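You operate a simulated robot arm through the tools that you are given. There is no shell and no other tool.

You are at the controls of a simulated two-armed robot. One attempt, no reset.

TASK
Put the amplifier back to normal after the party and switch it off.
Fine: volume right down first, bass and treble to their middle marks, MONO off.

Only the result counts: the job must be done as asked and must still hold three seconds after the hand-in. Knocking over, shifting, dropping, spilling or breaking anything else fails it.

THE ROBOT
Two 7-joint arms with fingered hands on one trunk that stands fixed in place. Base frame: the origin is at the foot of the trunk, x ahead of it, y to its left, z up. Lengths are in cm, angles in degrees, forces in N, time in s.
The left shoulder is at [7, 17.2, 117.7], the right one opposite. Each reaches about 115.6 cm from its shoulder. Payload 5 kg a hand.
The tool frame of a hand sits at the grasp point between the pads (the TCP): z along the fingers, y along the line on which they close. The tips reach 4.3 cm beyond it. The gripper opens to 14.4 cm; its body begins 5 cm behind the TCP. The gripper is a hand of 5 fingers: y runs from the thumb to the fingers, the wrist lies at [-2.1, -12.4, -22.1] in the tool frame.
Orientation is that of the tool frame in the base frame, as a unit quaternion [x, y, z, w]. With the fingers straight down and the wrist toward the robot, the tool's x, y and z point along [0, 1, 0], [1, 0, 0] and [0, 0, -1] of the base frame.

THE INTERFACE
- The arms move only by the tool arm_command. It takes "left_motion", "right_motion" or both (then of equal length, played together; a hand with none holds still); each is a list of rows, each a list of 2 entries, a list of its own where there are three numbers: the turn, a rotation vector about the base's x, y, z in units of 8 degrees (1.0 is 8 degrees), then the shift along the base's x, y, z in units of 30 mm (1.0 is 30 mm). In form: [[[rx, ry, rz], [dx, dy, dz]], ...]. A call has 1 to 20 rows; each row shifts and turns the commanded pose from where the row before left it. A call with a number of a shift or a turn outside -1 to 1 is refused whole. A row lasts 0.2 s, in which the tool goes at most 5 cm and 8.6 degrees; a call with a longer step from one row to the next is refused whole. A pose out of reach is approached as far as the arm can. The call stops where the force on the tool passes 90 N (or 10 N more than at its start, if that is more) or the arm is blocked; 0.2 s more then pass. In this call time passes only in rows, and 0.2 s behind the last. The reply holds the time, the measured pose of the TCP, the force on the tool along the base axes, the opening and the grip force, in the units named above and with some noise, with the torque about the TCP (base axes, N m) and any sound that the robot's microphone picked up, and new pictures: "show" is both (left out), scene, wrist or none (wrist: the cameras of the hands that moved).
- Cameras (640 x 400 px; columns grow to the right, rows downward): "scene" is now at [13.7, 0.24, 140.52]; the picture's right is [0.03, -1.00, 0.00], its down [-0.62, -0.02, -0.79] and it looks along [0.79, 0.03, -0.62] (base axes); focal length 345 px, centre (320, 200). "left" rides on the left gripper at [-8.6, -10.9, -16.8] in its tool frame; the picture's right is [-0.80, -0.28, 0.53], its down [0.54, -0.73, 0.42] and it looks along [0.27, 0.63, 0.73] (tool axes); focal length 275 px, centre (320, 200). "right" rides on the right gripper at [8.6, -10.8, -16.8] in its tool frame; the picture's right is [-0.80, 0.28, -0.53], its down [-0.54, -0.73, 0.42] and it looks along [-0.27, 0.63, 0.73] (tool axes); focal length 275 px, centre (320, 200). There is no depth. A picture from a camera that has moved, and an enlarged one, comes with that camera's place and axes in the base frame and with its lens.
- lift_body(by): slides the trunk up (or, below 0, down) by that many cm; the arms and the scene camera ride with it, the base frame stays. It gives what a move gives, with no picture.
- finger_targets(index, middle, ring, little, thumb_bend, thumb_turn, hand): sets how far each is bent, from 0 (flat) to 100 (curled in); at 30 the hand is open as for a grip, at 70 the pads meet at the TCP. One left out holds its place. A second passes; each finger stops where it meets its share of the squeeze, and holds until it gets a number again. It is the only way to open and close the hand. It gives what a move gives, with no picture; readings hold the bend of each and the force on index, middle, ring, little, thumb and palm. thumb_turn goes from beside the hand (0) to across from the fingers (100), as for a grip.
- head_to(pan, tilt): turns the head with the scene camera to pan (to the left, within 86 degrees either way) and tilt (down, from -29 to 69), counted from straight ahead of the robot. It gives what a move gives, and a new picture of the scene camera.
- inspect(camera, box): a new picture of the part [left, top, right, bottom] of that camera's present view, enlarged. The clock stands still meanwhile.
- sign_off(): hands the job in; it is judged then, once.

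Nothing tells you positions but the pictures and the camera data. Unless the task says otherwise, let go and move clear before handing in.

The tools are called after "Request:" as name(argument=value, ...) on one line, values as JSON. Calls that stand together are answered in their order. arm_command: Moves the arms, as the interface text tells. Its arguments: {"type":"object","properties":{"left_motion":{"type":"array"},"right_motion":{"type":"array"},"show":{"type":"string","enum":["both","scene","wrist","none"]}},"required":[]} The other tools are called the same way: lift_body (by) moves the trunk up or down; finger_targets (index, middle, ring, little, thumb_bend, thumb_turn, hand) moves the fingers one by one; head_to (pan, tilt) turns the head that bears the scene camera; inspect (camera, box) takes an enlarged picture of a part of a camera's view; sign_off () hands the job in.

At the start:

```text
clock: 0.0
left_ee_pos: [72.58, 47.13, 101.83]
left_tcp_rot: [0.707, 0.707, 0.001, 0.0]
left_contact_force: [-0.2, 0.3, 0.5]
left_wrist_torque: [-0.03, 0.0, 0.0]
left_opening: 14.37
left_grip_force: 0.0
left_shape: jaw
left_bend: [30.0, 30.0, 30.0, 30.0, 30.0, 98.0]
left_finger forces: [0.1, 0.0, 0.0, 0.1, 0.0, 0.0]
right_ee_pos: [79.51, -24.65, 91.09]
right_tcp_rot: [0.708, 0.707, 0.0, -0.001]
right_contact_force: [0.6, 0.0, 0.4]
right_wrist_torque: [0.02, 0.01, -0.01]
right_opening: 14.37
right_grip_force: 0.0
right_shape: jaw
right_bend: [30.0, 30.0, 30.0, 30.0, 30.0, 98.0]
right_finger forces: [0.0, 0.1, 0.1, 0.0, 0.0, 0.1]
trunk travel left (down, up): [-27.5, 66.5]
head pan, tilt (commanded): [1.9, 38.0]
```

scene: 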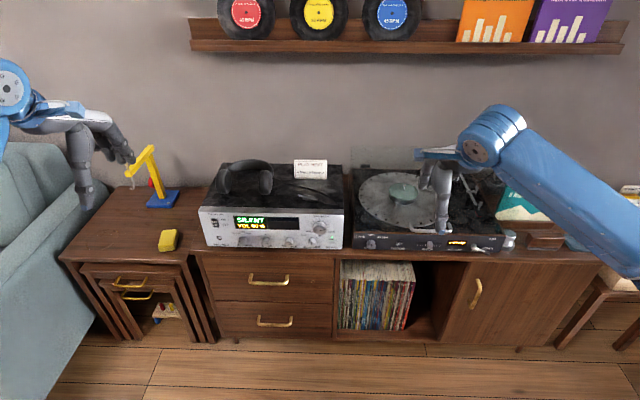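
right: 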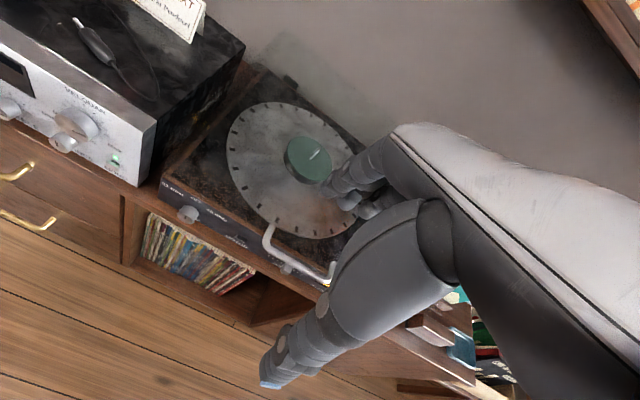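
left: 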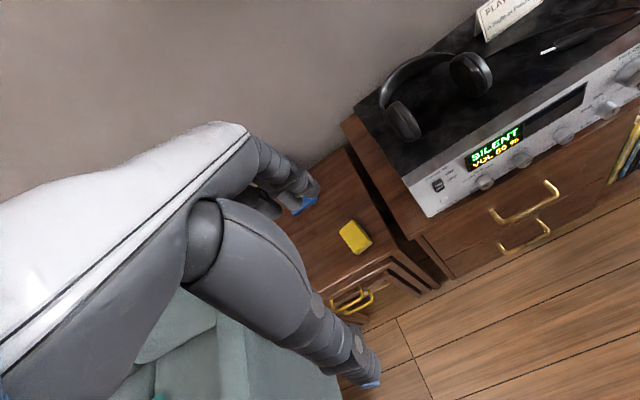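

I see an amplifier (silver front, display "SILENT / VOL 80 %?") on a sideboard in front of the robot, with a turntable to its right. I'll look closely at the amplifier's front and at the card on top before moving anything.

Request:
inspect(camera="scene", box=[190, 150, 350, 250])

Request:
inspect(camera="scene", box=[195, 200, 275, 250])

Request:
inspect(camera="scene", box=[270, 200, 350, 250])

Request:
inspect(camera="left", box=[400, 0, 640, 220])

Request:
inspect(camera="right", box=[0, 0, 240, 200])

```text
4.00 times, centred on (270, 200) of scene
camera zoom: at [13.7, 0.24, 140.52], right [0.03, -1.0, 0.0], down [-0.62, -0.02, -0.79], along [0.79, 0.03, -0.62], focal length 1379 px, centre (520, 200)
```

zoom: 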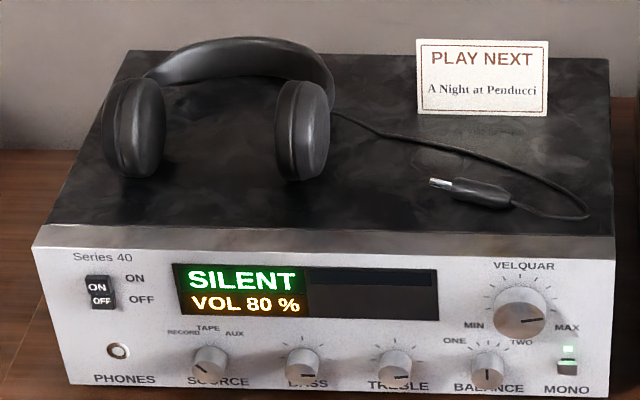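

```text
8.00 times, centred on (235, 225) of scene
camera zoom: at [13.7, 0.24, 140.52], right [0.03, -1.0, 0.0], down [-0.62, -0.02, -0.79], along [0.79, 0.03, -0.62], focal length 2758 px, centre (1000, 0)
```

zoom: 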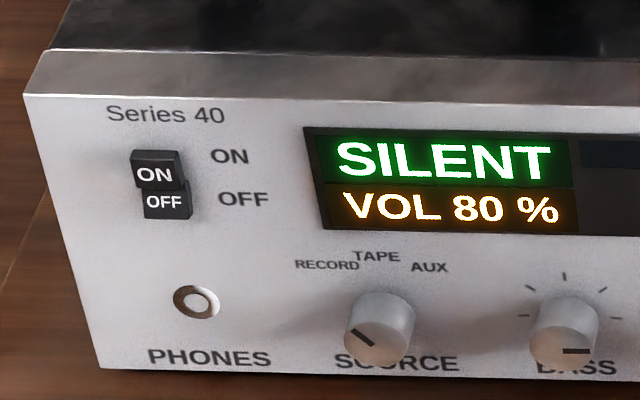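

```text
8.00 times, centred on (310, 225) of scene
camera zoom: at [13.7, 0.24, 140.52], right [0.03, -1.0, 0.0], down [-0.62, -0.02, -0.79], along [0.79, 0.03, -0.62], focal length 2758 px, centre (400, 0)
```

zoom: 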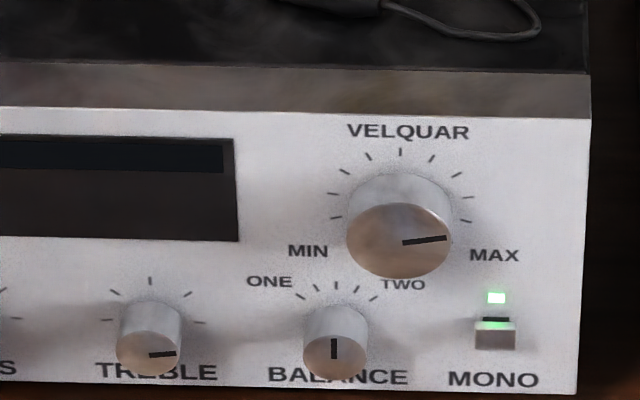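

```text
1.82 times, centred on (520, 110) of left
camera zoom: at [61.71, 38.44, 118.7], right [-0.28, -0.8, -0.53], down [-0.73, 0.54, -0.42], along [0.63, 0.27, -0.73], focal length 500 px, centre (-44, 364)
```

zoom: 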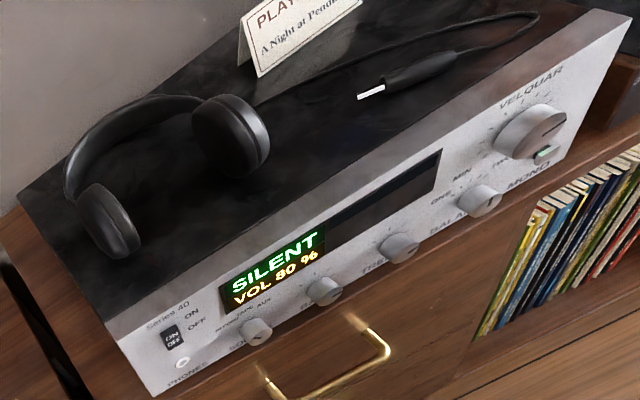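

```text
2.00 times, centred on (120, 100) of right
camera zoom: at [68.62, -15.97, 107.91], right [0.28, -0.8, 0.53], down [-0.73, -0.54, -0.42], along [0.63, -0.27, -0.73], focal length 551 px, centre (720, 400)
```

zoom: 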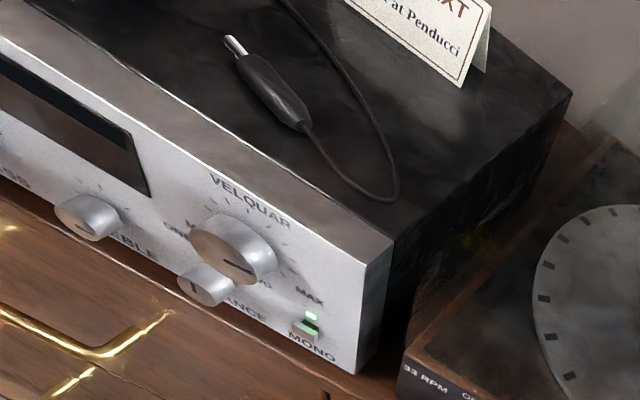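

The amplifier's front panel looks to be a vertical plane near x≈88.8, spanning y≈-4 to 38 and z≈63–77. The volume knob ("VELQUAR") is at about y 2.7, z 72.3, and BASS, TREBLE and MONO sit along z≈66 at y≈19.4, 12.3 and -0.9, with the rocker at about y 33.8, z 72.3. I'll bring the right hand back clear of the turntable and begin pitching it forward to see its shape.

Request:
arm_command(right_motion=[[[0, 0, 0], [-0.5, 0.3, 0.6]], [[0, 0, 0], [-0.8, 0.6, 0.6]], [[0, 0, 0], [-0.9, 0.8, 0.2]], [[0, 0, 0], [-0.9, 0.8, 0]], [[0, 0, 0], [-0.9, 0.8, 0]], [[0, 0, 0], [-0.9, 0.8, 0]], [[0, 0, 0], [-0.9, 0.8, 0]], [[0, -1, 0], [0, 0, 0]], [[0, -1, 0], [0, 0, 0]], [[0, -1, 0], [0, 0, 0]], [[0, -1, 0], [0, 0, 0]], [[0, -1, 0], [0, 0, 0]]])

```text
clock: 2.6
left_ee_pos: [72.54, 46.99, 102.05]
left_tcp_rot: [0.708, 0.706, 0.001, 0.0]
left_contact_force: [-0.1, 0.0, 0.0]
left_wrist_torque: [0.02, -0.01, 0.03]
left_opening: 14.37
left_grip_force: 0.1
left_shape: jaw
left_bend: [30.0, 30.0, 30.0, 30.0, 30.0, 98.0]
left_finger forces: [0.0, 0.0, 0.0, 0.0, 0.1, 0.0]
right_ee_pos: [62.12, -9.96, 95.54]
right_tcp_rot: [0.664, 0.664, 0.242, 0.243]
right_contact_force: [0.7, 0.1, 0.7]
right_wrist_torque: [-0.01, 0.03, -0.02]
right_opening: 14.4
right_grip_force: 0.2
right_shape: jaw
right_bend: [30.0, 30.0, 30.0, 30.0, 30.0, 98.0]
right_finger forces: [0.1, 0.0, 0.0, 0.1, 0.0, 0.0]
trunk travel left (down, up): [-27.5, 66.5]
head pan, tilt (commanded): [1.9, 38.0]
camera scene: at [13.63, 0.23, 140.54], right [0.03, -1.0, 0.0], down [-0.62, -0.02, -0.79], along [0.79, 0.03, -0.62], focal length 345 px, centre (320, 200)
camera right: at [42.94, -1.3, 101.25], right [-0.13, -0.8, 0.59], down [-0.28, -0.54, -0.79], along [0.95, -0.27, -0.16], focal length 275 px, centre (320, 200)
```

scene: 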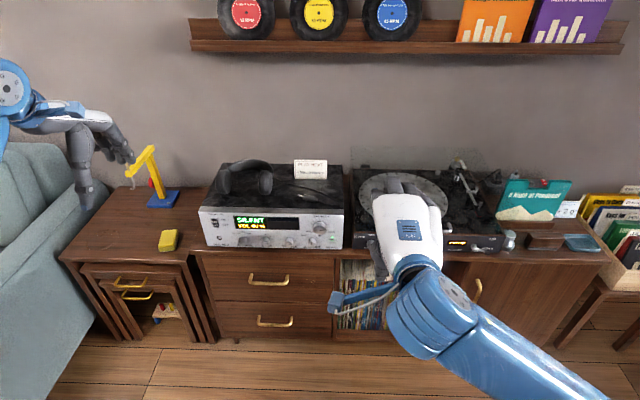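
right: 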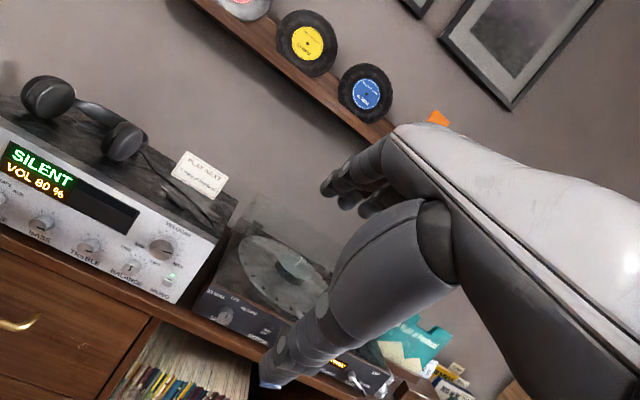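

The right hand is clear of the turntable, and its wrist camera now looks at the front panel. I'll enlarge that view and also try a fingertip pinch shape: index against thumb, with the other fingers curled in.

Request:
inspect(camera="right", box=[0, 100, 240, 310])

Request:
finger_targets(hand="right", index=60, middle=100, ring=100, little=100, thumb_bend=60, thumb_turn=98)

```text
1.90 times, centred on (120, 205) of right
camera zoom: at [42.94, -1.3, 101.25], right [-0.13, -0.8, 0.59], down [-0.28, -0.54, -0.79], along [0.95, -0.27, -0.16], focal length 524 px, centre (701, 190)
```

zoom: 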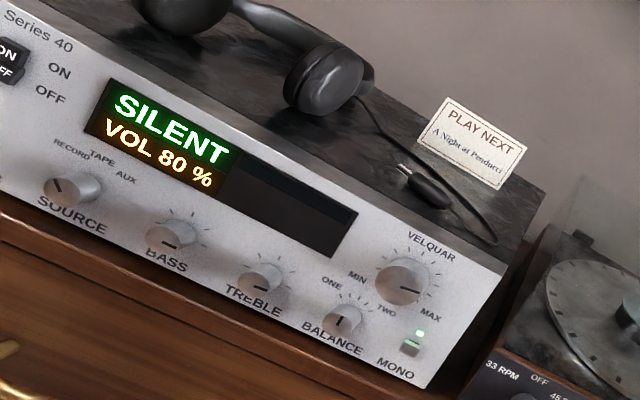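

```text
clock: 3.6
left_ee_pos: [72.64, 47.19, 101.96]
left_tcp_rot: [0.706, 0.708, -0.001, 0.0]
left_contact_force: [-0.2, 0.2, -0.6]
left_wrist_torque: [-0.01, 0.01, -0.02]
left_opening: 14.34
left_grip_force: 0.0
left_shape: jaw
left_bend: [30.0, 30.0, 30.0, 30.0, 30.0, 98.0]
left_finger forces: [0.1, 0.0, 0.0, 0.0, 0.0, 0.0]
right_ee_pos: [62.08, -10.04, 95.47]
right_tcp_rot: [0.665, 0.664, 0.241, 0.242]
right_contact_force: [0.3, 0.2, -1.0]
right_wrist_torque: [0.01, -0.01, -0.03]
right_opening: 4.3
right_grip_force: 0.0
right_shape: fingers
right_bend: [60.0, 100.0, 100.0, 100.0, 60.0, 99.0]
right_finger forces: [0.0, 0.1, 0.0, 0.0, 0.1, 0.0]
trunk travel left (down, up): [-27.5, 66.5]
head pan, tilt (commanded): [1.9, 38.0]
```

The fingers took the pinch shape, with an opening of 4.3 cm. I'll look at the hand in its own camera and in the scene camera.

Request:
inspect(camera="right", box=[200, 100, 520, 400])

Request:
inspect(camera="scene", box=[320, 150, 480, 330])

```text
1.33 times, centred on (360, 250) of right
camera zoom: at [43.0, -1.29, 101.22], right [-0.13, -0.8, 0.59], down [-0.28, -0.54, -0.79], along [0.95, -0.27, -0.16], focal length 367 px, centre (267, 133)
```

zoom: 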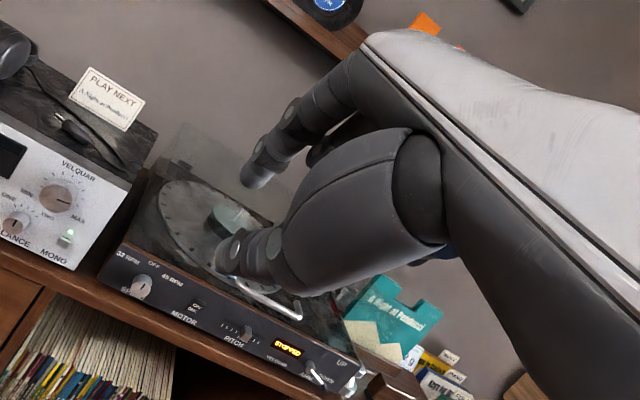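

```text
2.22 times, centred on (400, 240) of scene
camera zoom: at [13.69, 0.24, 140.52], right [0.03, -1.0, 0.0], down [-0.62, -0.02, -0.79], along [0.79, 0.03, -0.62], focal length 766 px, centre (142, 111)
```

zoom: 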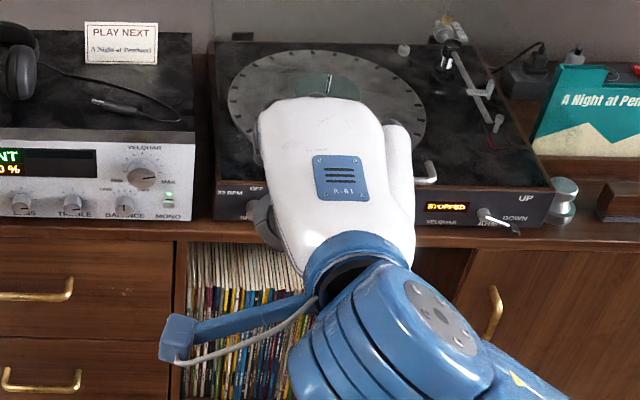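

I see the index tip above and the thumb tip below, both near the grasp point. I'll close them fully once in free air to learn where the tips meet.

Request:
finger_targets(hand="right", index=68, thumb_bend=68)

Request:
inspect(camera="right", box=[240, 150, 400, 270])

```text
clock: 4.6
left_ee_pos: [72.59, 47.14, 101.85]
left_tcp_rot: [0.707, 0.707, 0.0, 0.0]
left_contact_force: [0.2, -0.3, -0.5]
left_wrist_torque: [0.01, 0.01, 0.02]
left_opening: 14.33
left_grip_force: 0.0
left_shape: jaw
left_bend: [30.0, 30.0, 30.0, 30.0, 30.0, 98.0]
left_finger forces: [0.0, 0.1, 0.0, 0.0, 0.0, 0.0]
right_ee_pos: [62.06, -9.93, 95.49]
right_tcp_rot: [0.664, 0.664, 0.242, 0.242]
right_contact_force: [1.2, -0.9, 0.2]
right_wrist_torque: [-0.02, 0.0, 0.0]
right_opening: 1.49
right_grip_force: 0.1
right_shape: fingers
right_bend: [68.0, 100.0, 100.0, 100.0, 68.0, 100.0]
right_finger forces: [0.1, 0.1, 0.0, 0.0, 0.0, 0.0]
trunk travel left (down, up): [-27.5, 66.5]
head pan, tilt (commanded): [1.9, 38.0]
```

```text
3.33 times, centred on (320, 210) of right
camera zoom: at [43.0, -1.29, 101.21], right [-0.13, -0.8, 0.59], down [-0.28, -0.54, -0.79], along [0.95, -0.27, -0.16], focal length 918 px, centre (320, 167)
```

zoom: 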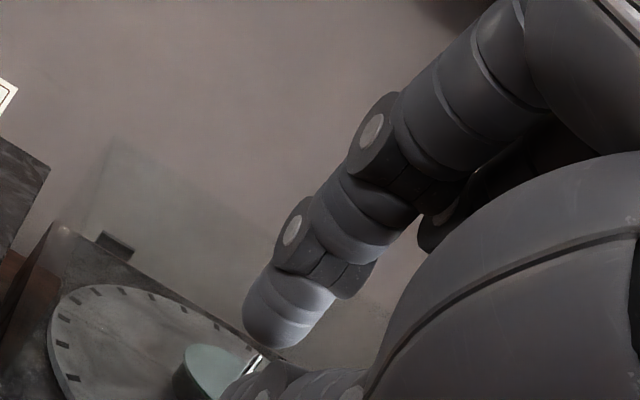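

The index tip reaches about 3–4 cm past the grasp point. I'll level the hand so the fingers point straight ahead, then roll it to check its shape and the roll range.

Request:
arm_command(right_motion=[[[0, -1, 0], [-0.2, 0, 0]], [[0, -1, 0], [-0.2, 0, 0]], [[0, -1, 0], [-0.2, 0, 0]], [[0, -1, 0], [-0.2, 0, 0]], [[0, -1, 0], [0, 0, 0]], [[0, -1, 0], [0, 0, 0]], [[0, -0.25, 0], [0, 0, 0]]])

Request:
arm_command(right_motion=[[[1, 0, 0], [0, 0, 0]], [[1, 0, 0], [0, 0, 0]], [[1, 0, 0], [0, 0, 0]], [[1, 0, 0], [0, 0, 0]], [[1, 0, 0], [0, 0, 0]], [[1, 0, 0], [0, 0, 0]], [[1, 0, 0], [0, 0, 0]], [[1, 0, 0], [0, 0, 0]], [[1, 0, 0], [0, 0, 0]], [[1, 0, 0], [0, 0, 0]], [[1, 0, 0], [0, 0, 0]], [[0.25, 0, 0], [0, 0, 0]]])

```text
clock: 6.2
left_ee_pos: [72.63, 47.11, 101.93]
left_tcp_rot: [0.707, 0.707, 0.0, 0.0]
left_contact_force: [0.9, -0.8, 0.3]
left_wrist_torque: [-0.01, -0.01, 0.01]
left_opening: 14.36
left_grip_force: 0.1
left_shape: jaw
left_bend: [30.0, 30.0, 30.0, 30.0, 30.0, 98.0]
left_finger forces: [0.1, 0.0, 0.1, 0.0, 0.0, 0.1]
right_ee_pos: [59.66, -9.93, 95.36]
right_tcp_rot: [0.499, 0.5, 0.5, 0.501]
right_contact_force: [0.2, -0.7, 0.5]
right_wrist_torque: [-0.02, 0.0, 0.0]
right_opening: 1.44
right_grip_force: 0.2
right_shape: fingers
right_bend: [68.0, 100.0, 100.0, 100.0, 68.0, 100.0]
right_finger forces: [0.0, 0.1, 0.0, 0.0, 0.0, 0.0]
trunk travel left (down, up): [-27.5, 66.5]
head pan, tilt (commanded): [1.9, 38.0]
camera scene: at [13.67, 0.25, 140.52], right [0.03, -1.0, 0.0], down [-0.62, -0.02, -0.79], along [0.79, 0.03, -0.62], focal length 345 px, centre (320, 200)
camera right: at [42.93, -1.28, 84.43], right [-0.53, -0.8, 0.28], down [0.42, -0.54, -0.72], along [0.73, -0.27, 0.63], focal length 275 px, centre (320, 200)
```

scene: 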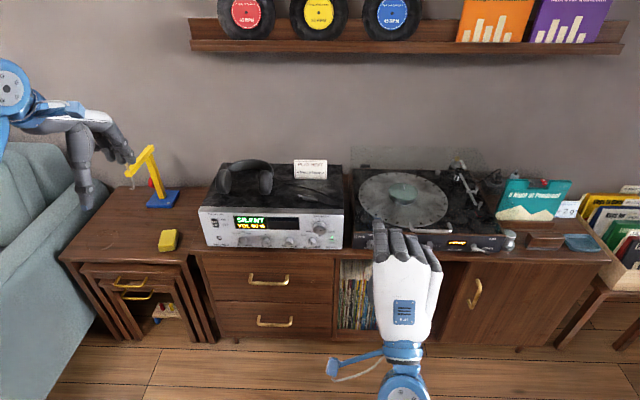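
right: 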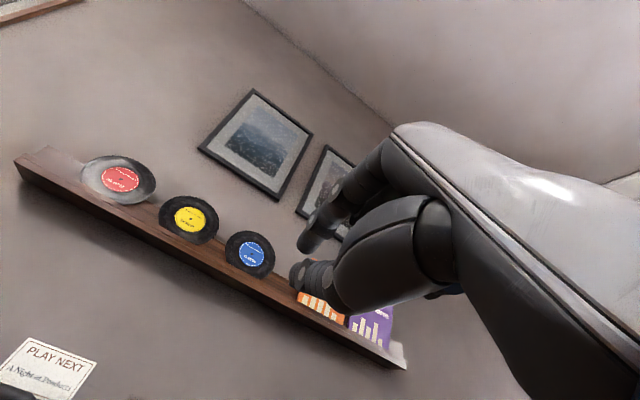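

```text
clock: 8.8
left_ee_pos: [72.57, 47.14, 101.73]
left_tcp_rot: [0.707, 0.707, 0.0, 0.001]
left_contact_force: [-0.1, -0.9, -0.1]
left_wrist_torque: [0.03, 0.01, 0.0]
left_opening: 14.36
left_grip_force: 0.0
left_shape: jaw
left_bend: [30.0, 30.0, 30.0, 30.0, 30.0, 98.0]
left_finger forces: [0.0, 0.1, 0.2, 0.1, 0.0, 0.1]
right_ee_pos: [59.76, -10.6, 95.42]
right_tcp_rot: [0.706, 0.004, 0.708, 0.006]
right_contact_force: [-0.3, -0.5, 0.2]
right_wrist_torque: [-0.02, 0.03, 0.01]
right_opening: 1.44
right_grip_force: 0.1
right_shape: fingers
right_bend: [68.0, 100.0, 100.0, 100.0, 68.0, 100.0]
right_finger forces: [0.1, 0.0, 0.0, 0.1, 0.0, 0.0]
trunk travel left (down, up): [-27.5, 66.5]
head pan, tilt (commanded): [1.9, 38.0]
camera scene: at [13.7, 0.19, 140.52], right [0.03, -1.0, 0.0], down [-0.62, -0.02, -0.79], along [0.79, 0.03, -0.62], focal length 345 px, centre (320, 200)
camera right: at [42.95, 0.7, 103.69], right [-0.53, -0.3, -0.79], down [0.43, 0.72, -0.55], along [0.73, -0.63, -0.25], focal length 275 px, centre (320, 200)
```

scene: 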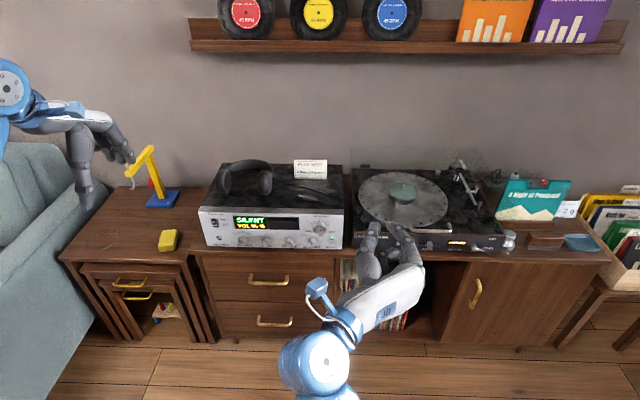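
right: 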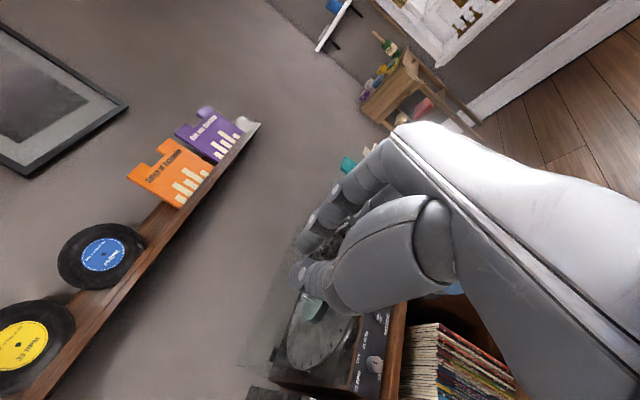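

The hand now points forward with the thumb on the left and the fingers on the right. I'll enlarge the scene view to measure the pinch from above.

Request:
inspect(camera="scene", box=[320, 200, 440, 320])

Request:
inspect(camera="right", box=[240, 160, 440, 310])

```text
3.33 times, centred on (380, 260) of scene
camera zoom: at [13.7, 0.19, 140.52], right [0.03, -1.0, 0.0], down [-0.62, -0.02, -0.79], along [0.79, 0.03, -0.62], focal length 1149 px, centre (120, 0)
```

zoom: 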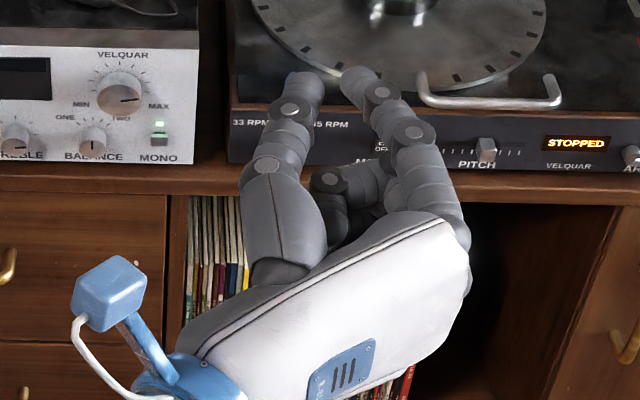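

```text
2.67 times, centred on (340, 235) of right
camera zoom: at [42.95, 0.7, 103.69], right [-0.53, -0.3, -0.79], down [0.43, 0.72, -0.55], along [0.73, -0.63, -0.25], focal length 734 px, centre (267, 107)
```

zoom: 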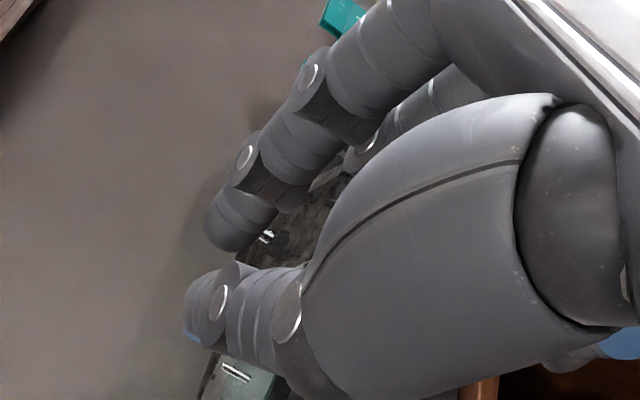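

From above, the index and thumb tips run parallel and reach roughly 4–4.5 cm past the grasp point, so a two-finger pinch suits the knobs. I'll open it to about 5.4 cm and bring it in front of the volume knob, stopping well short of contact.

Request:
finger_targets(hand="right", index=56, thumb_bend=56)

Request:
arm_command(right_motion=[[[0, 0, 0], [0.637, 0.494, -0.874]], [[0, 0, 0], [0.637, 0.494, -0.874]], [[0, 0, 0], [0.637, 0.494, -0.874]], [[0, 0, 0], [0.637, 0.494, -0.874]], [[0, 0, 0], [0.637, 0.494, -0.874]], [[0, 0, 0], [0.637, 0.494, -0.874]], [[0, 0, 0], [0.637, 0.494, -0.874]], [[0, 0, 0], [0.637, 0.494, -0.874]], [[0, 0, 0], [0.637, 0.494, -0.874]]])

```text
clock: 9.8
left_ee_pos: [72.69, 46.96, 101.95]
left_tcp_rot: [0.708, 0.707, 0.0, 0.0]
left_contact_force: [-0.4, -0.1, -0.2]
left_wrist_torque: [0.0, 0.03, -0.02]
left_opening: 14.39
left_grip_force: 0.1
left_shape: jaw
left_bend: [30.0, 30.0, 30.0, 30.0, 30.0, 98.0]
left_finger forces: [0.0, 0.0, 0.1, 0.0, 0.0, 0.0]
right_ee_pos: [59.64, -10.09, 95.32]
right_tcp_rot: [0.707, 0.007, 0.707, 0.006]
right_contact_force: [0.5, -0.4, 0.3]
right_wrist_torque: [0.05, 0.01, -0.01]
right_opening: 5.61
right_grip_force: 0.0
right_shape: fingers
right_bend: [56.0, 100.0, 100.0, 100.0, 56.0, 99.0]
right_finger forces: [0.1, 0.0, 0.0, 0.0, 0.0, 0.0]
trunk travel left (down, up): [-27.5, 66.5]
head pan, tilt (commanded): [1.9, 38.0]
```

```text
clock: 11.8
left_ee_pos: [72.6, 47.09, 101.95]
left_tcp_rot: [0.707, 0.707, 0.0, -0.001]
left_contact_force: [0.1, -0.3, -0.2]
left_wrist_torque: [0.0, 0.0, 0.04]
left_opening: 14.37
left_grip_force: 0.1
left_shape: jaw
left_bend: [30.0, 30.0, 30.0, 30.0, 30.0, 98.0]
left_finger forces: [0.0, 0.0, 0.1, 0.0, 0.0, 0.0]
right_ee_pos: [72.76, -0.91, 75.83]
right_tcp_rot: [0.713, 0.006, 0.701, 0.008]
right_contact_force: [-0.1, -1.0, -0.1]
right_wrist_torque: [-0.02, 0.0, 0.06]
right_opening: 5.67
right_grip_force: 0.0
right_shape: fingers
right_bend: [56.0, 100.0, 100.0, 100.0, 56.0, 99.0]
right_finger forces: [0.0, 0.0, 0.0, 0.1, 0.0, 0.0]
right hand out of reach, approached as far as the arm can: row 7, 8, 9
trunk travel left (down, up): [-27.5, 66.5]
head pan, tilt (commanded): [1.9, 38.0]
camera scene: at [13.69, 0.18, 140.52], right [0.03, -1.0, 0.0], down [-0.62, -0.02, -0.79], along [0.79, 0.03, -0.62], focal length 345 px, centre (320, 200)
camera right: at [56.17, 10.22, 84.45], right [-0.55, -0.3, -0.78], down [0.42, 0.71, -0.56], along [0.73, -0.63, -0.27], focal length 275 px, centre (320, 200)
```

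scene: 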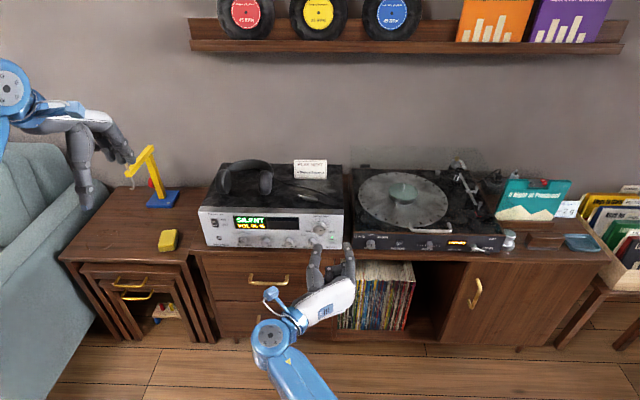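
right: 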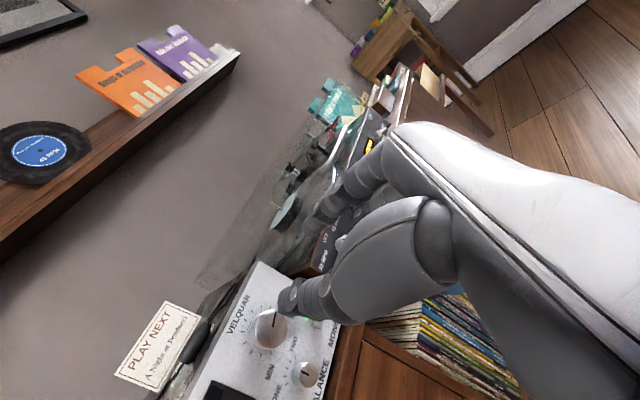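

The arm can't quite reach this roll from its present trunk height. Lowering the trunk should help, but the left hand is hanging near a yellow toy crane, so I'll check that first.

Request:
inspect(camera="scene", box=[0, 50, 220, 260])

Request:
inspect(camera="left", box=[180, 100, 420, 300])

Request:
inspect(camera="right", box=[170, 250, 370, 400])

```text
1.90 times, centred on (110, 155) of scene
camera zoom: at [13.69, 0.18, 140.52], right [0.03, -1.0, 0.0], down [-0.62, -0.02, -0.79], along [0.79, 0.03, -0.62], focal length 657 px, centre (720, 286)
```

zoom: 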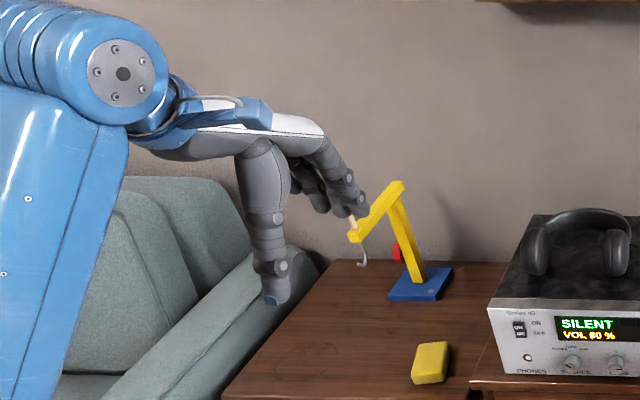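

```text
2.00 times, centred on (300, 200) of left
camera zoom: at [61.71, 38.37, 118.71], right [-0.28, -0.8, -0.53], down [-0.73, 0.54, -0.42], along [0.63, 0.27, -0.73], focal length 551 px, centre (360, 200)
```

zoom: 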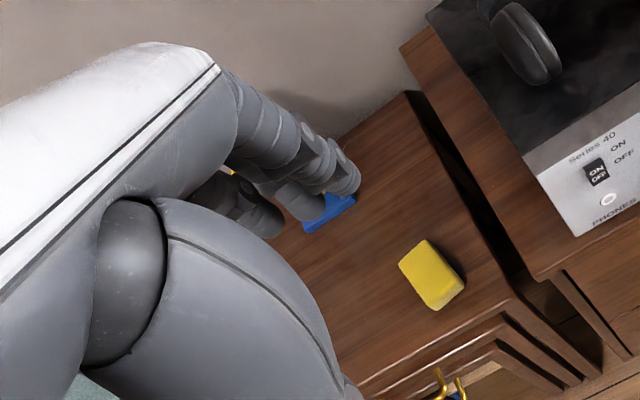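

```text
2.67 times, centred on (270, 325) of right
camera zoom: at [56.17, 10.22, 84.45], right [-0.55, -0.3, -0.78], down [0.42, 0.71, -0.56], along [0.73, -0.63, -0.27], focal length 734 px, centre (453, -133)
```

zoom: 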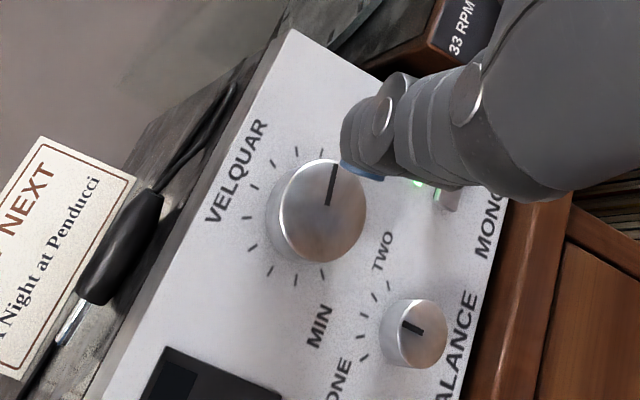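

The left hand is in front of the crane and not touching it, so moving it back and up is safe. I'll retract it and at the same time back the right hand off and roll it palm-down, then lower the trunk.

Request:
arm_command(left_motion=[[[0, 0, 0], [-0.2, 0, 0.5]], [[0, 0, 0], [-0.3, 0, 0.6]], [[0, 0, 0], [-0.5, 0, 0.6]], [[0, 0, 0], [-0.5, 0, 0.6]], [[0, 0, 0], [-0.6, 0, 0.5]], [[0, 0, 0], [-0.6, 0, 0.4]], [[0, 0, 0], [-0.6, 0, 0.3]], [[0, 0, 0], [-0.6, 0, 0.2]], [[0, 0, 0], [-0.6, 0, 0.2]], [[0, 0, 0], [-0.6, 0, 0]], [[0, 0, 0], [-0.6, 0, 0]], [[0, 0, 0], [-0.6, 0, 0]]], right_motion=[[[0, 0, 0], [-0.6, -0.3, 0.3]], [[0, 0, 0], [-0.6, -0.3, 0.5]], [[-0.9, 0, 0], [-0.5, -0.3, 0.7]], [[-0.9, 0, 0], [-0.5, -0.3, 0.7]], [[-0.9, 0, 0], [-0.4, -0.3, 0.8]], [[-0.9, 0, 0], [-0.3, -0.3, 0.8]], [[-0.9, 0, 0], [-0.3, -0.2, 0.8]], [[-0.9, 0, 0], [-0.2, -0.2, 0.6]], [[-0.9, 0, 0], [-0.2, 0, 0.5]], [[-0.9, 0, 0], [0, 0, 0.3]], [[-0.9, 0, 0], [0, 0, 0]], [[-0.9, 0, 0], [0, 0, 0]]])

```text
clock: 14.4
left_ee_pos: [53.63, 47.11, 113.5]
left_tcp_rot: [0.708, 0.706, 0.001, 0.0]
left_contact_force: [-0.6, -0.5, -0.4]
left_wrist_torque: [0.04, -0.05, -0.01]
left_opening: 14.4
left_grip_force: 0.0
left_shape: jaw
left_bend: [30.0, 30.0, 30.0, 30.0, 30.0, 98.0]
left_finger forces: [0.0, 0.0, 0.0, 0.1, 0.0, 0.1]
right_ee_pos: [62.15, -6.58, 94.91]
right_tcp_rot: [0.572, 0.415, 0.571, 0.417]
right_contact_force: [-0.2, -0.1, -0.2]
right_wrist_torque: [-0.03, -0.01, 0.01]
right_opening: 5.66
right_grip_force: 0.2
right_shape: fingers
right_bend: [56.0, 100.0, 100.0, 100.0, 56.0, 99.0]
right_finger forces: [0.1, 0.0, 0.0, 0.1, 0.1, 0.1]
trunk travel left (down, up): [-27.5, 66.5]
head pan, tilt (commanded): [1.9, 38.0]
camera scene: at [13.6, 0.22, 140.53], right [0.03, -1.0, 0.0], down [-0.61, -0.02, -0.79], along [0.79, 0.03, -0.62], focal length 345 px, centre (320, 200)
camera right: at [45.32, 5.1, 87.18], right [-0.53, -0.84, 0.03], down [0.42, -0.29, -0.86], along [0.73, -0.45, 0.51], focal length 275 px, centre (320, 200)
camera left: at [42.73, 38.45, 130.36], right [-0.28, -0.8, -0.53], down [-0.72, 0.54, -0.42], along [0.63, 0.27, -0.73], focal length 275 px, centre (320, 200)
```

scene: 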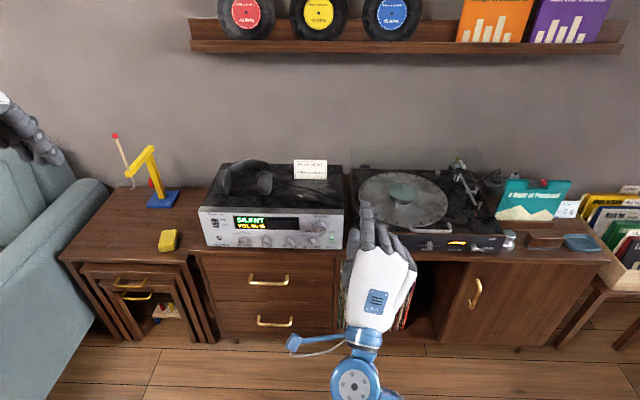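
right: 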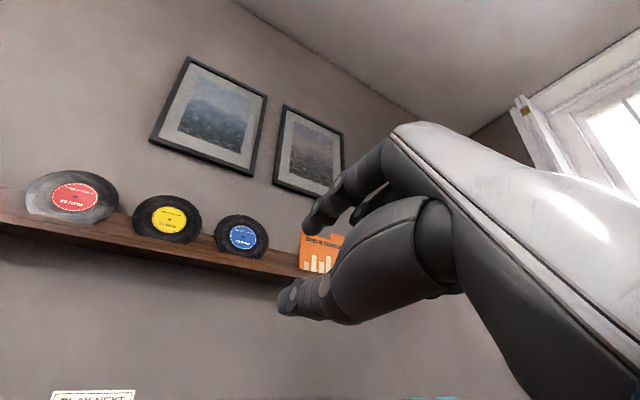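
left: 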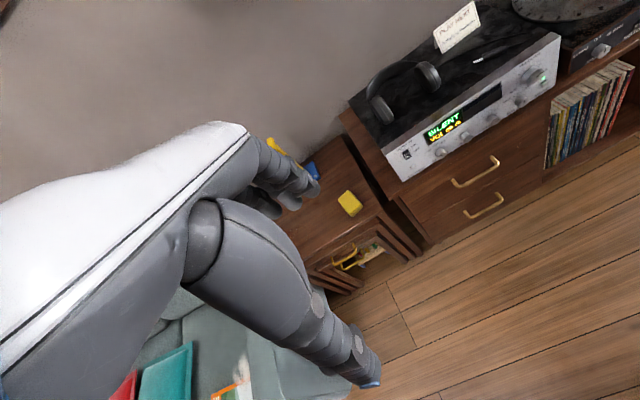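

The crane is untouched, the left hand is parked high and back, and the right hand is free in front of the cabinet. I'll lower the trunk by 20 cm so the right arm can work at knob height.

Request:
lift_body(by=-20)

Request:
head_to(pan=3, tilt=32)

```text
clock: 16.6
left_ee_pos: [53.72, 47.12, 93.56]
left_tcp_rot: [0.707, 0.707, 0.0, 0.0]
left_contact_force: [-0.2, -0.8, 0.8]
left_wrist_torque: [-0.01, 0.0, 0.0]
left_opening: 14.39
left_grip_force: 0.0
left_shape: jaw
left_bend: [30.0, 30.0, 30.0, 30.0, 30.0, 98.0]
left_finger forces: [0.0, 0.1, 0.0, 0.1, 0.0, 0.0]
right_ee_pos: [62.08, -6.45, 74.95]
right_tcp_rot: [0.572, 0.416, 0.572, 0.416]
right_contact_force: [-0.8, -0.1, 1.0]
right_wrist_torque: [-0.02, 0.0, 0.02]
right_opening: 5.67
right_grip_force: 0.1
right_shape: fingers
right_bend: [56.0, 100.0, 100.0, 100.0, 56.0, 99.0]
right_finger forces: [0.0, 0.0, 0.0, 0.0, 0.0, 0.0]
trunk travel left (down, up): [-7.5, 86.5]
head pan, tilt (commanded): [1.9, 38.0]
```

```text
clock: 17.2
left_ee_pos: [53.68, 47.04, 93.43]
left_tcp_rot: [0.707, 0.707, 0.0, 0.0]
left_contact_force: [0.6, 0.7, -0.5]
left_wrist_torque: [0.0, -0.03, 0.0]
left_opening: 14.38
left_grip_force: 0.2
left_shape: jaw
left_bend: [30.0, 30.0, 30.0, 30.0, 30.0, 98.0]
left_finger forces: [0.0, 0.0, 0.0, 0.1, 0.0, 0.1]
right_ee_pos: [62.18, -6.44, 74.86]
right_tcp_rot: [0.572, 0.415, 0.572, 0.416]
right_contact_force: [-0.9, -0.5, -0.3]
right_wrist_torque: [0.02, -0.03, 0.02]
right_opening: 5.72
right_grip_force: 0.0
right_shape: fingers
right_bend: [56.0, 100.0, 100.0, 100.0, 56.0, 99.0]
right_finger forces: [0.1, 0.1, 0.0, 0.1, 0.0, 0.0]
trunk travel left (down, up): [-7.5, 86.5]
head pan, tilt (commanded): [3.0, 32.0]
camera scene: at [13.99, 0.43, 121.44], right [0.05, -1.0, 0.0], down [-0.53, -0.03, -0.85], along [0.85, 0.04, -0.53], focal length 345 px, centre (320, 200)
```

scene: 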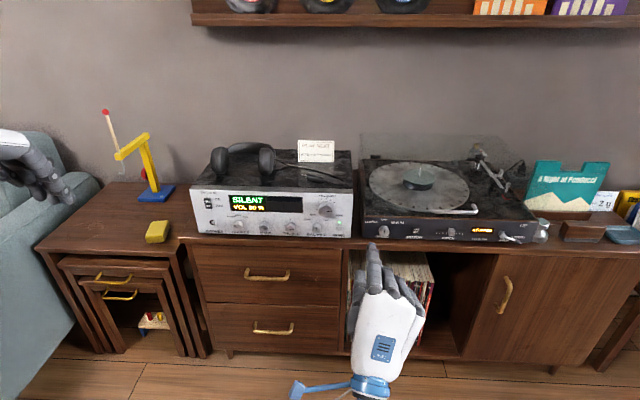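

The trunk is down and everything is still in place. With this lower viewpoint I'll take fresh close-ups of the panel to refine the knob positions.

Request:
inspect(camera="scene", box=[280, 180, 360, 240])

Request:
inspect(camera="scene", box=[185, 180, 265, 240])

```text
6.67 times, centred on (320, 210) of scene
camera zoom: at [13.99, 0.43, 121.44], right [0.05, -1.0, 0.0], down [-0.53, -0.03, -0.85], along [0.85, 0.04, -0.53], focal length 2298 px, centre (320, 133)
```

zoom: 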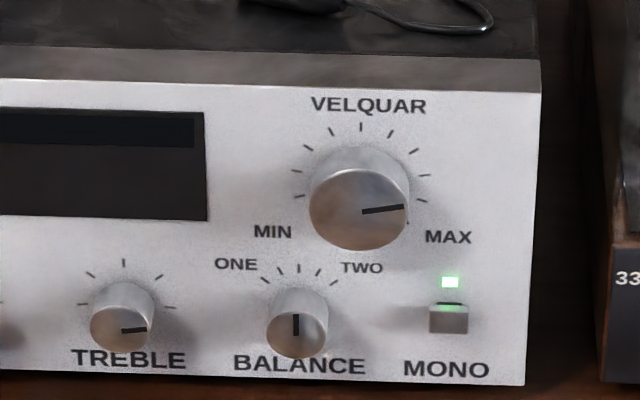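

```text
6.67 times, centred on (225, 210) of scene
camera zoom: at [13.99, 0.43, 121.44], right [0.05, -1.0, 0.0], down [-0.53, -0.03, -0.85], along [0.85, 0.04, -0.53], focal length 2298 px, centre (953, 133)
```

zoom: 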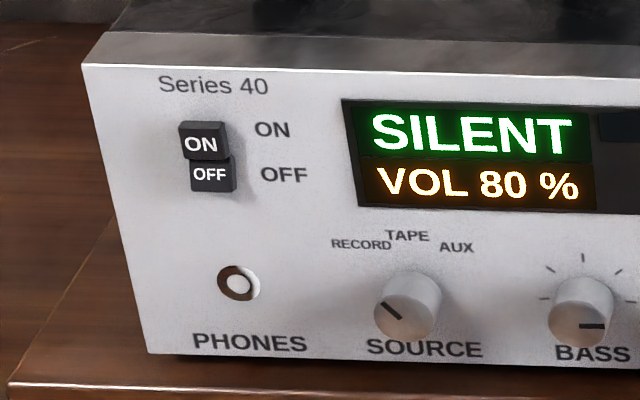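

Combining the two viewpoints gives a panel plane at x≈88.3 and knob faces at x≈86.3. I make the volume axis y 2.76, z 72.75, treble y 12.0, z 66.8, bass y 19.0, z 66.75, MONO y -0.85, z 66.65, and the rocker y 33.4, z about 73. I'll move the open pinch in line with the volume knob, still short of it.

Request:
arm_command(right_motion=[[[0, 0, 0], [0.8, 0.415, -0.11]], [[0, 0, 0], [0.8, 0.415, -0.11]], [[0, 0, 0], [0.8, 0.415, -0.11]], [[0, 0, 0], [0.8, 0.415, -0.11]], [[0, 0, 0], [0.8, 0.415, -0.11]], [[0, 0, 0], [0.8, 0.415, -0.11]], [[0, 0, 0], [0.8, 0.415, -0.11]]])

```text
clock: 18.8
left_ee_pos: [53.86, 47.21, 93.43]
left_tcp_rot: [0.708, 0.706, -0.001, 0.0]
left_contact_force: [0.6, 0.2, -0.6]
left_wrist_torque: [-0.03, 0.01, -0.04]
left_opening: 14.37
left_grip_force: 0.1
left_shape: jaw
left_bend: [30.0, 30.0, 30.0, 30.0, 30.0, 98.0]
left_finger forces: [0.0, 0.1, 0.1, 0.0, 0.0, 0.0]
right_ee_pos: [78.89, 2.15, 72.5]
right_tcp_rot: [0.573, 0.416, 0.571, 0.416]
right_contact_force: [0.7, -0.2, 0.8]
right_wrist_torque: [0.02, -0.01, 0.03]
right_opening: 5.67
right_grip_force: 0.0
right_shape: fingers
right_bend: [56.0, 100.0, 100.0, 100.0, 56.0, 99.0]
right_finger forces: [0.0, 0.0, 0.0, 0.0, 0.1, 0.1]
trunk travel left (down, up): [-7.5, 86.5]
head pan, tilt (commanded): [3.0, 32.0]
camera scene: at [14.03, 0.46, 121.43], right [0.05, -1.0, 0.0], down [-0.53, -0.03, -0.85], along [0.85, 0.04, -0.53], focal length 345 px, centre (320, 200)
camera right: at [62.17, 13.83, 64.71], right [-0.53, -0.84, 0.03], down [0.42, -0.29, -0.86], along [0.73, -0.45, 0.51], focal length 275 px, centre (320, 200)
```

scene: 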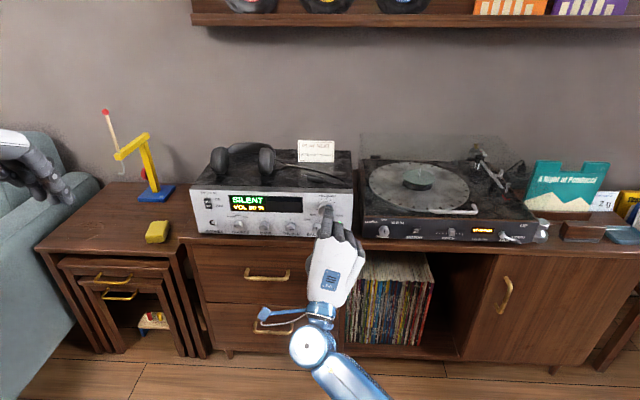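
right: 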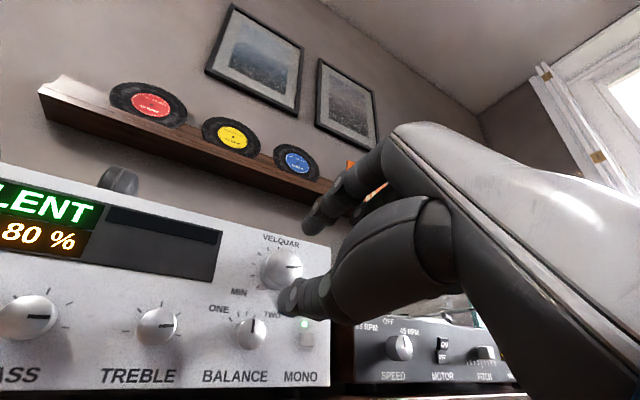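

The measured knob position lands exactly where the wrist camera sees it, so the geometry is good. Still clear of the knob, I'll test how far the hand can roll counter-clockwise from here.

Request:
arm_command(right_motion=[[[-0.98, 0, 0], [0, 0.0125, 0.0143]], [[-0.98, 0, 0], [0, 0.0125, 0.0143]], [[-0.98, 0, 0], [0, 0.0125, 0.0143]], [[-0.98, 0, 0], [0, 0.0125, 0.0143]], [[-0.98, 0, 0], [0, 0.0125, 0.0143]], [[-0.98, 0, 0], [0, 0.0125, 0.0143]], [[-0.98, 0, 0], [0, 0.0125, 0.0143]], [[-0.98, 0, 0], [0, 0.0125, 0.0143]], [[-0.98, 0, 0], [0, 0.0125, 0.0143]], [[-0.98, 0, 0], [0, 0.0125, 0.0143]], [[-0.98, 0, 0], [0, 0.0125, 0.0143]], [[-0.98, 0, 0], [0, 0.0125, 0.0143]], [[-0.98, 0, 0], [0, 0.0125, 0.0143]], [[-0.98, 0, 0], [0, 0.0125, 0.0143]], [[-0.98, 0, 0], [0, 0.0125, 0.0143]]])

```text
clock: 22.0
left_ee_pos: [53.71, 47.2, 93.51]
left_tcp_rot: [0.708, 0.707, 0.0, 0.0]
left_contact_force: [-0.5, 0.2, 0.2]
left_wrist_torque: [-0.02, -0.03, -0.03]
left_opening: 14.36
left_grip_force: 0.1
left_shape: jaw
left_bend: [30.0, 30.0, 30.0, 30.0, 30.0, 98.0]
left_finger forces: [0.0, 0.0, 0.1, 0.0, 0.0, 0.0]
right_ee_pos: [79.03, 2.85, 73.02]
right_tcp_rot: [-0.061, 0.705, -0.061, 0.704]
right_contact_force: [-0.6, 0.7, 0.0]
right_wrist_torque: [0.07, -0.02, 0.0]
right_opening: 5.69
right_grip_force: 0.1
right_shape: fingers
right_bend: [56.0, 100.0, 100.0, 100.0, 56.0, 99.0]
right_finger forces: [0.1, 0.1, 0.1, 0.1, 0.0, 0.1]
trunk travel left (down, up): [-7.5, 86.5]
head pan, tilt (commanded): [3.0, 32.0]
camera scene: at [13.99, 0.45, 121.43], right [0.05, -1.0, 0.0], down [-0.53, -0.03, -0.85], along [0.85, 0.04, -0.53], focal length 345 px, centre (320, 200)
camera right: at [62.17, -9.29, 66.34], right [-0.53, 0.42, 0.74], down [0.42, -0.62, 0.66], along [0.73, 0.66, 0.16], focal length 275 px, centre (320, 200)
```

scene: 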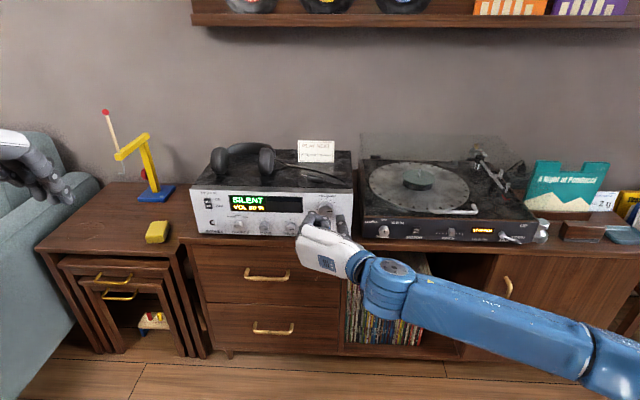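
right: 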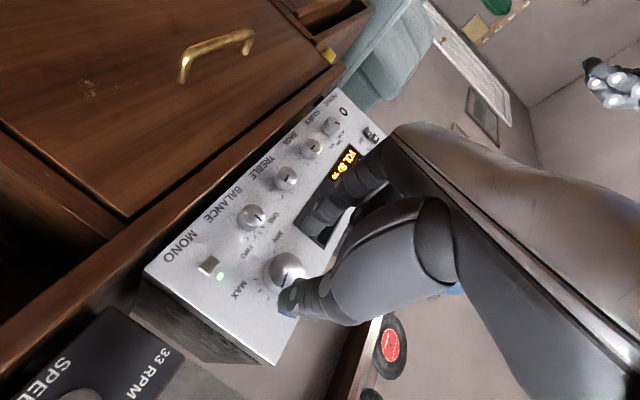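

It reaches a roll of about -100° with no trouble. I'll see how much further it goes.

Request:
arm_command(right_motion=[[[-1, 0, 0], [0, 0.01, 0.0]], [[-1, 0, 0], [0, 0.01, 0.0]], [[-1, 0, 0], [0, 0.01, 0.0]], [[-1, 0, 0], [0, 0.01, 0]], [[-1, 0, 0], [0, 0.01, 0]], [[-1, 0, 0], [0, 0.01, 0]]], show="scene")

```text
clock: 23.4
left_ee_pos: [53.82, 47.13, 93.49]
left_tcp_rot: [0.707, 0.707, 0.0, 0.0]
left_contact_force: [0.4, 0.3, 0.5]
left_wrist_torque: [0.0, 0.03, 0.03]
left_opening: 14.36
left_grip_force: 0.1
left_shape: jaw
left_bend: [30.0, 30.0, 30.0, 30.0, 30.0, 98.0]
left_finger forces: [0.1, 0.0, 0.0, 0.0, 0.0, 0.0]
right_ee_pos: [78.96, 2.98, 73.08]
right_tcp_rot: [-0.341, 0.619, -0.342, 0.619]
right_contact_force: [0.0, -0.7, 0.0]
right_wrist_torque: [-0.02, -0.02, -0.01]
right_opening: 5.67
right_grip_force: 0.1
right_shape: fingers
right_bend: [56.0, 100.0, 100.0, 100.0, 56.0, 99.0]
right_finger forces: [0.0, 0.0, 0.0, 0.0, 0.0, 0.1]
trunk travel left (down, up): [-7.5, 86.5]
head pan, tilt (commanded): [3.0, 32.0]
camera scene: at [14.0, 0.47, 121.44], right [0.05, -1.0, 0.0], down [-0.53, -0.03, -0.85], along [0.85, 0.04, -0.53], focal length 345 px, centre (320, 200)
```

scene: 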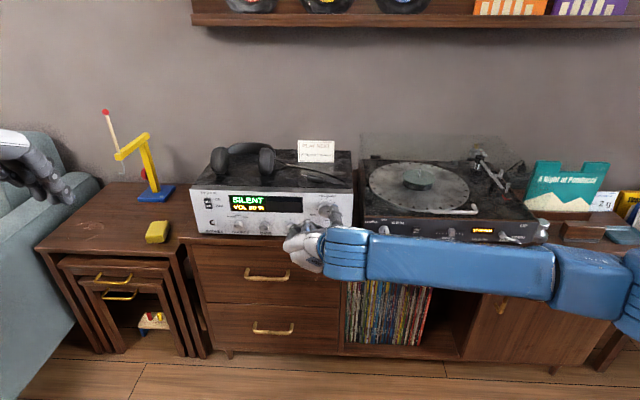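

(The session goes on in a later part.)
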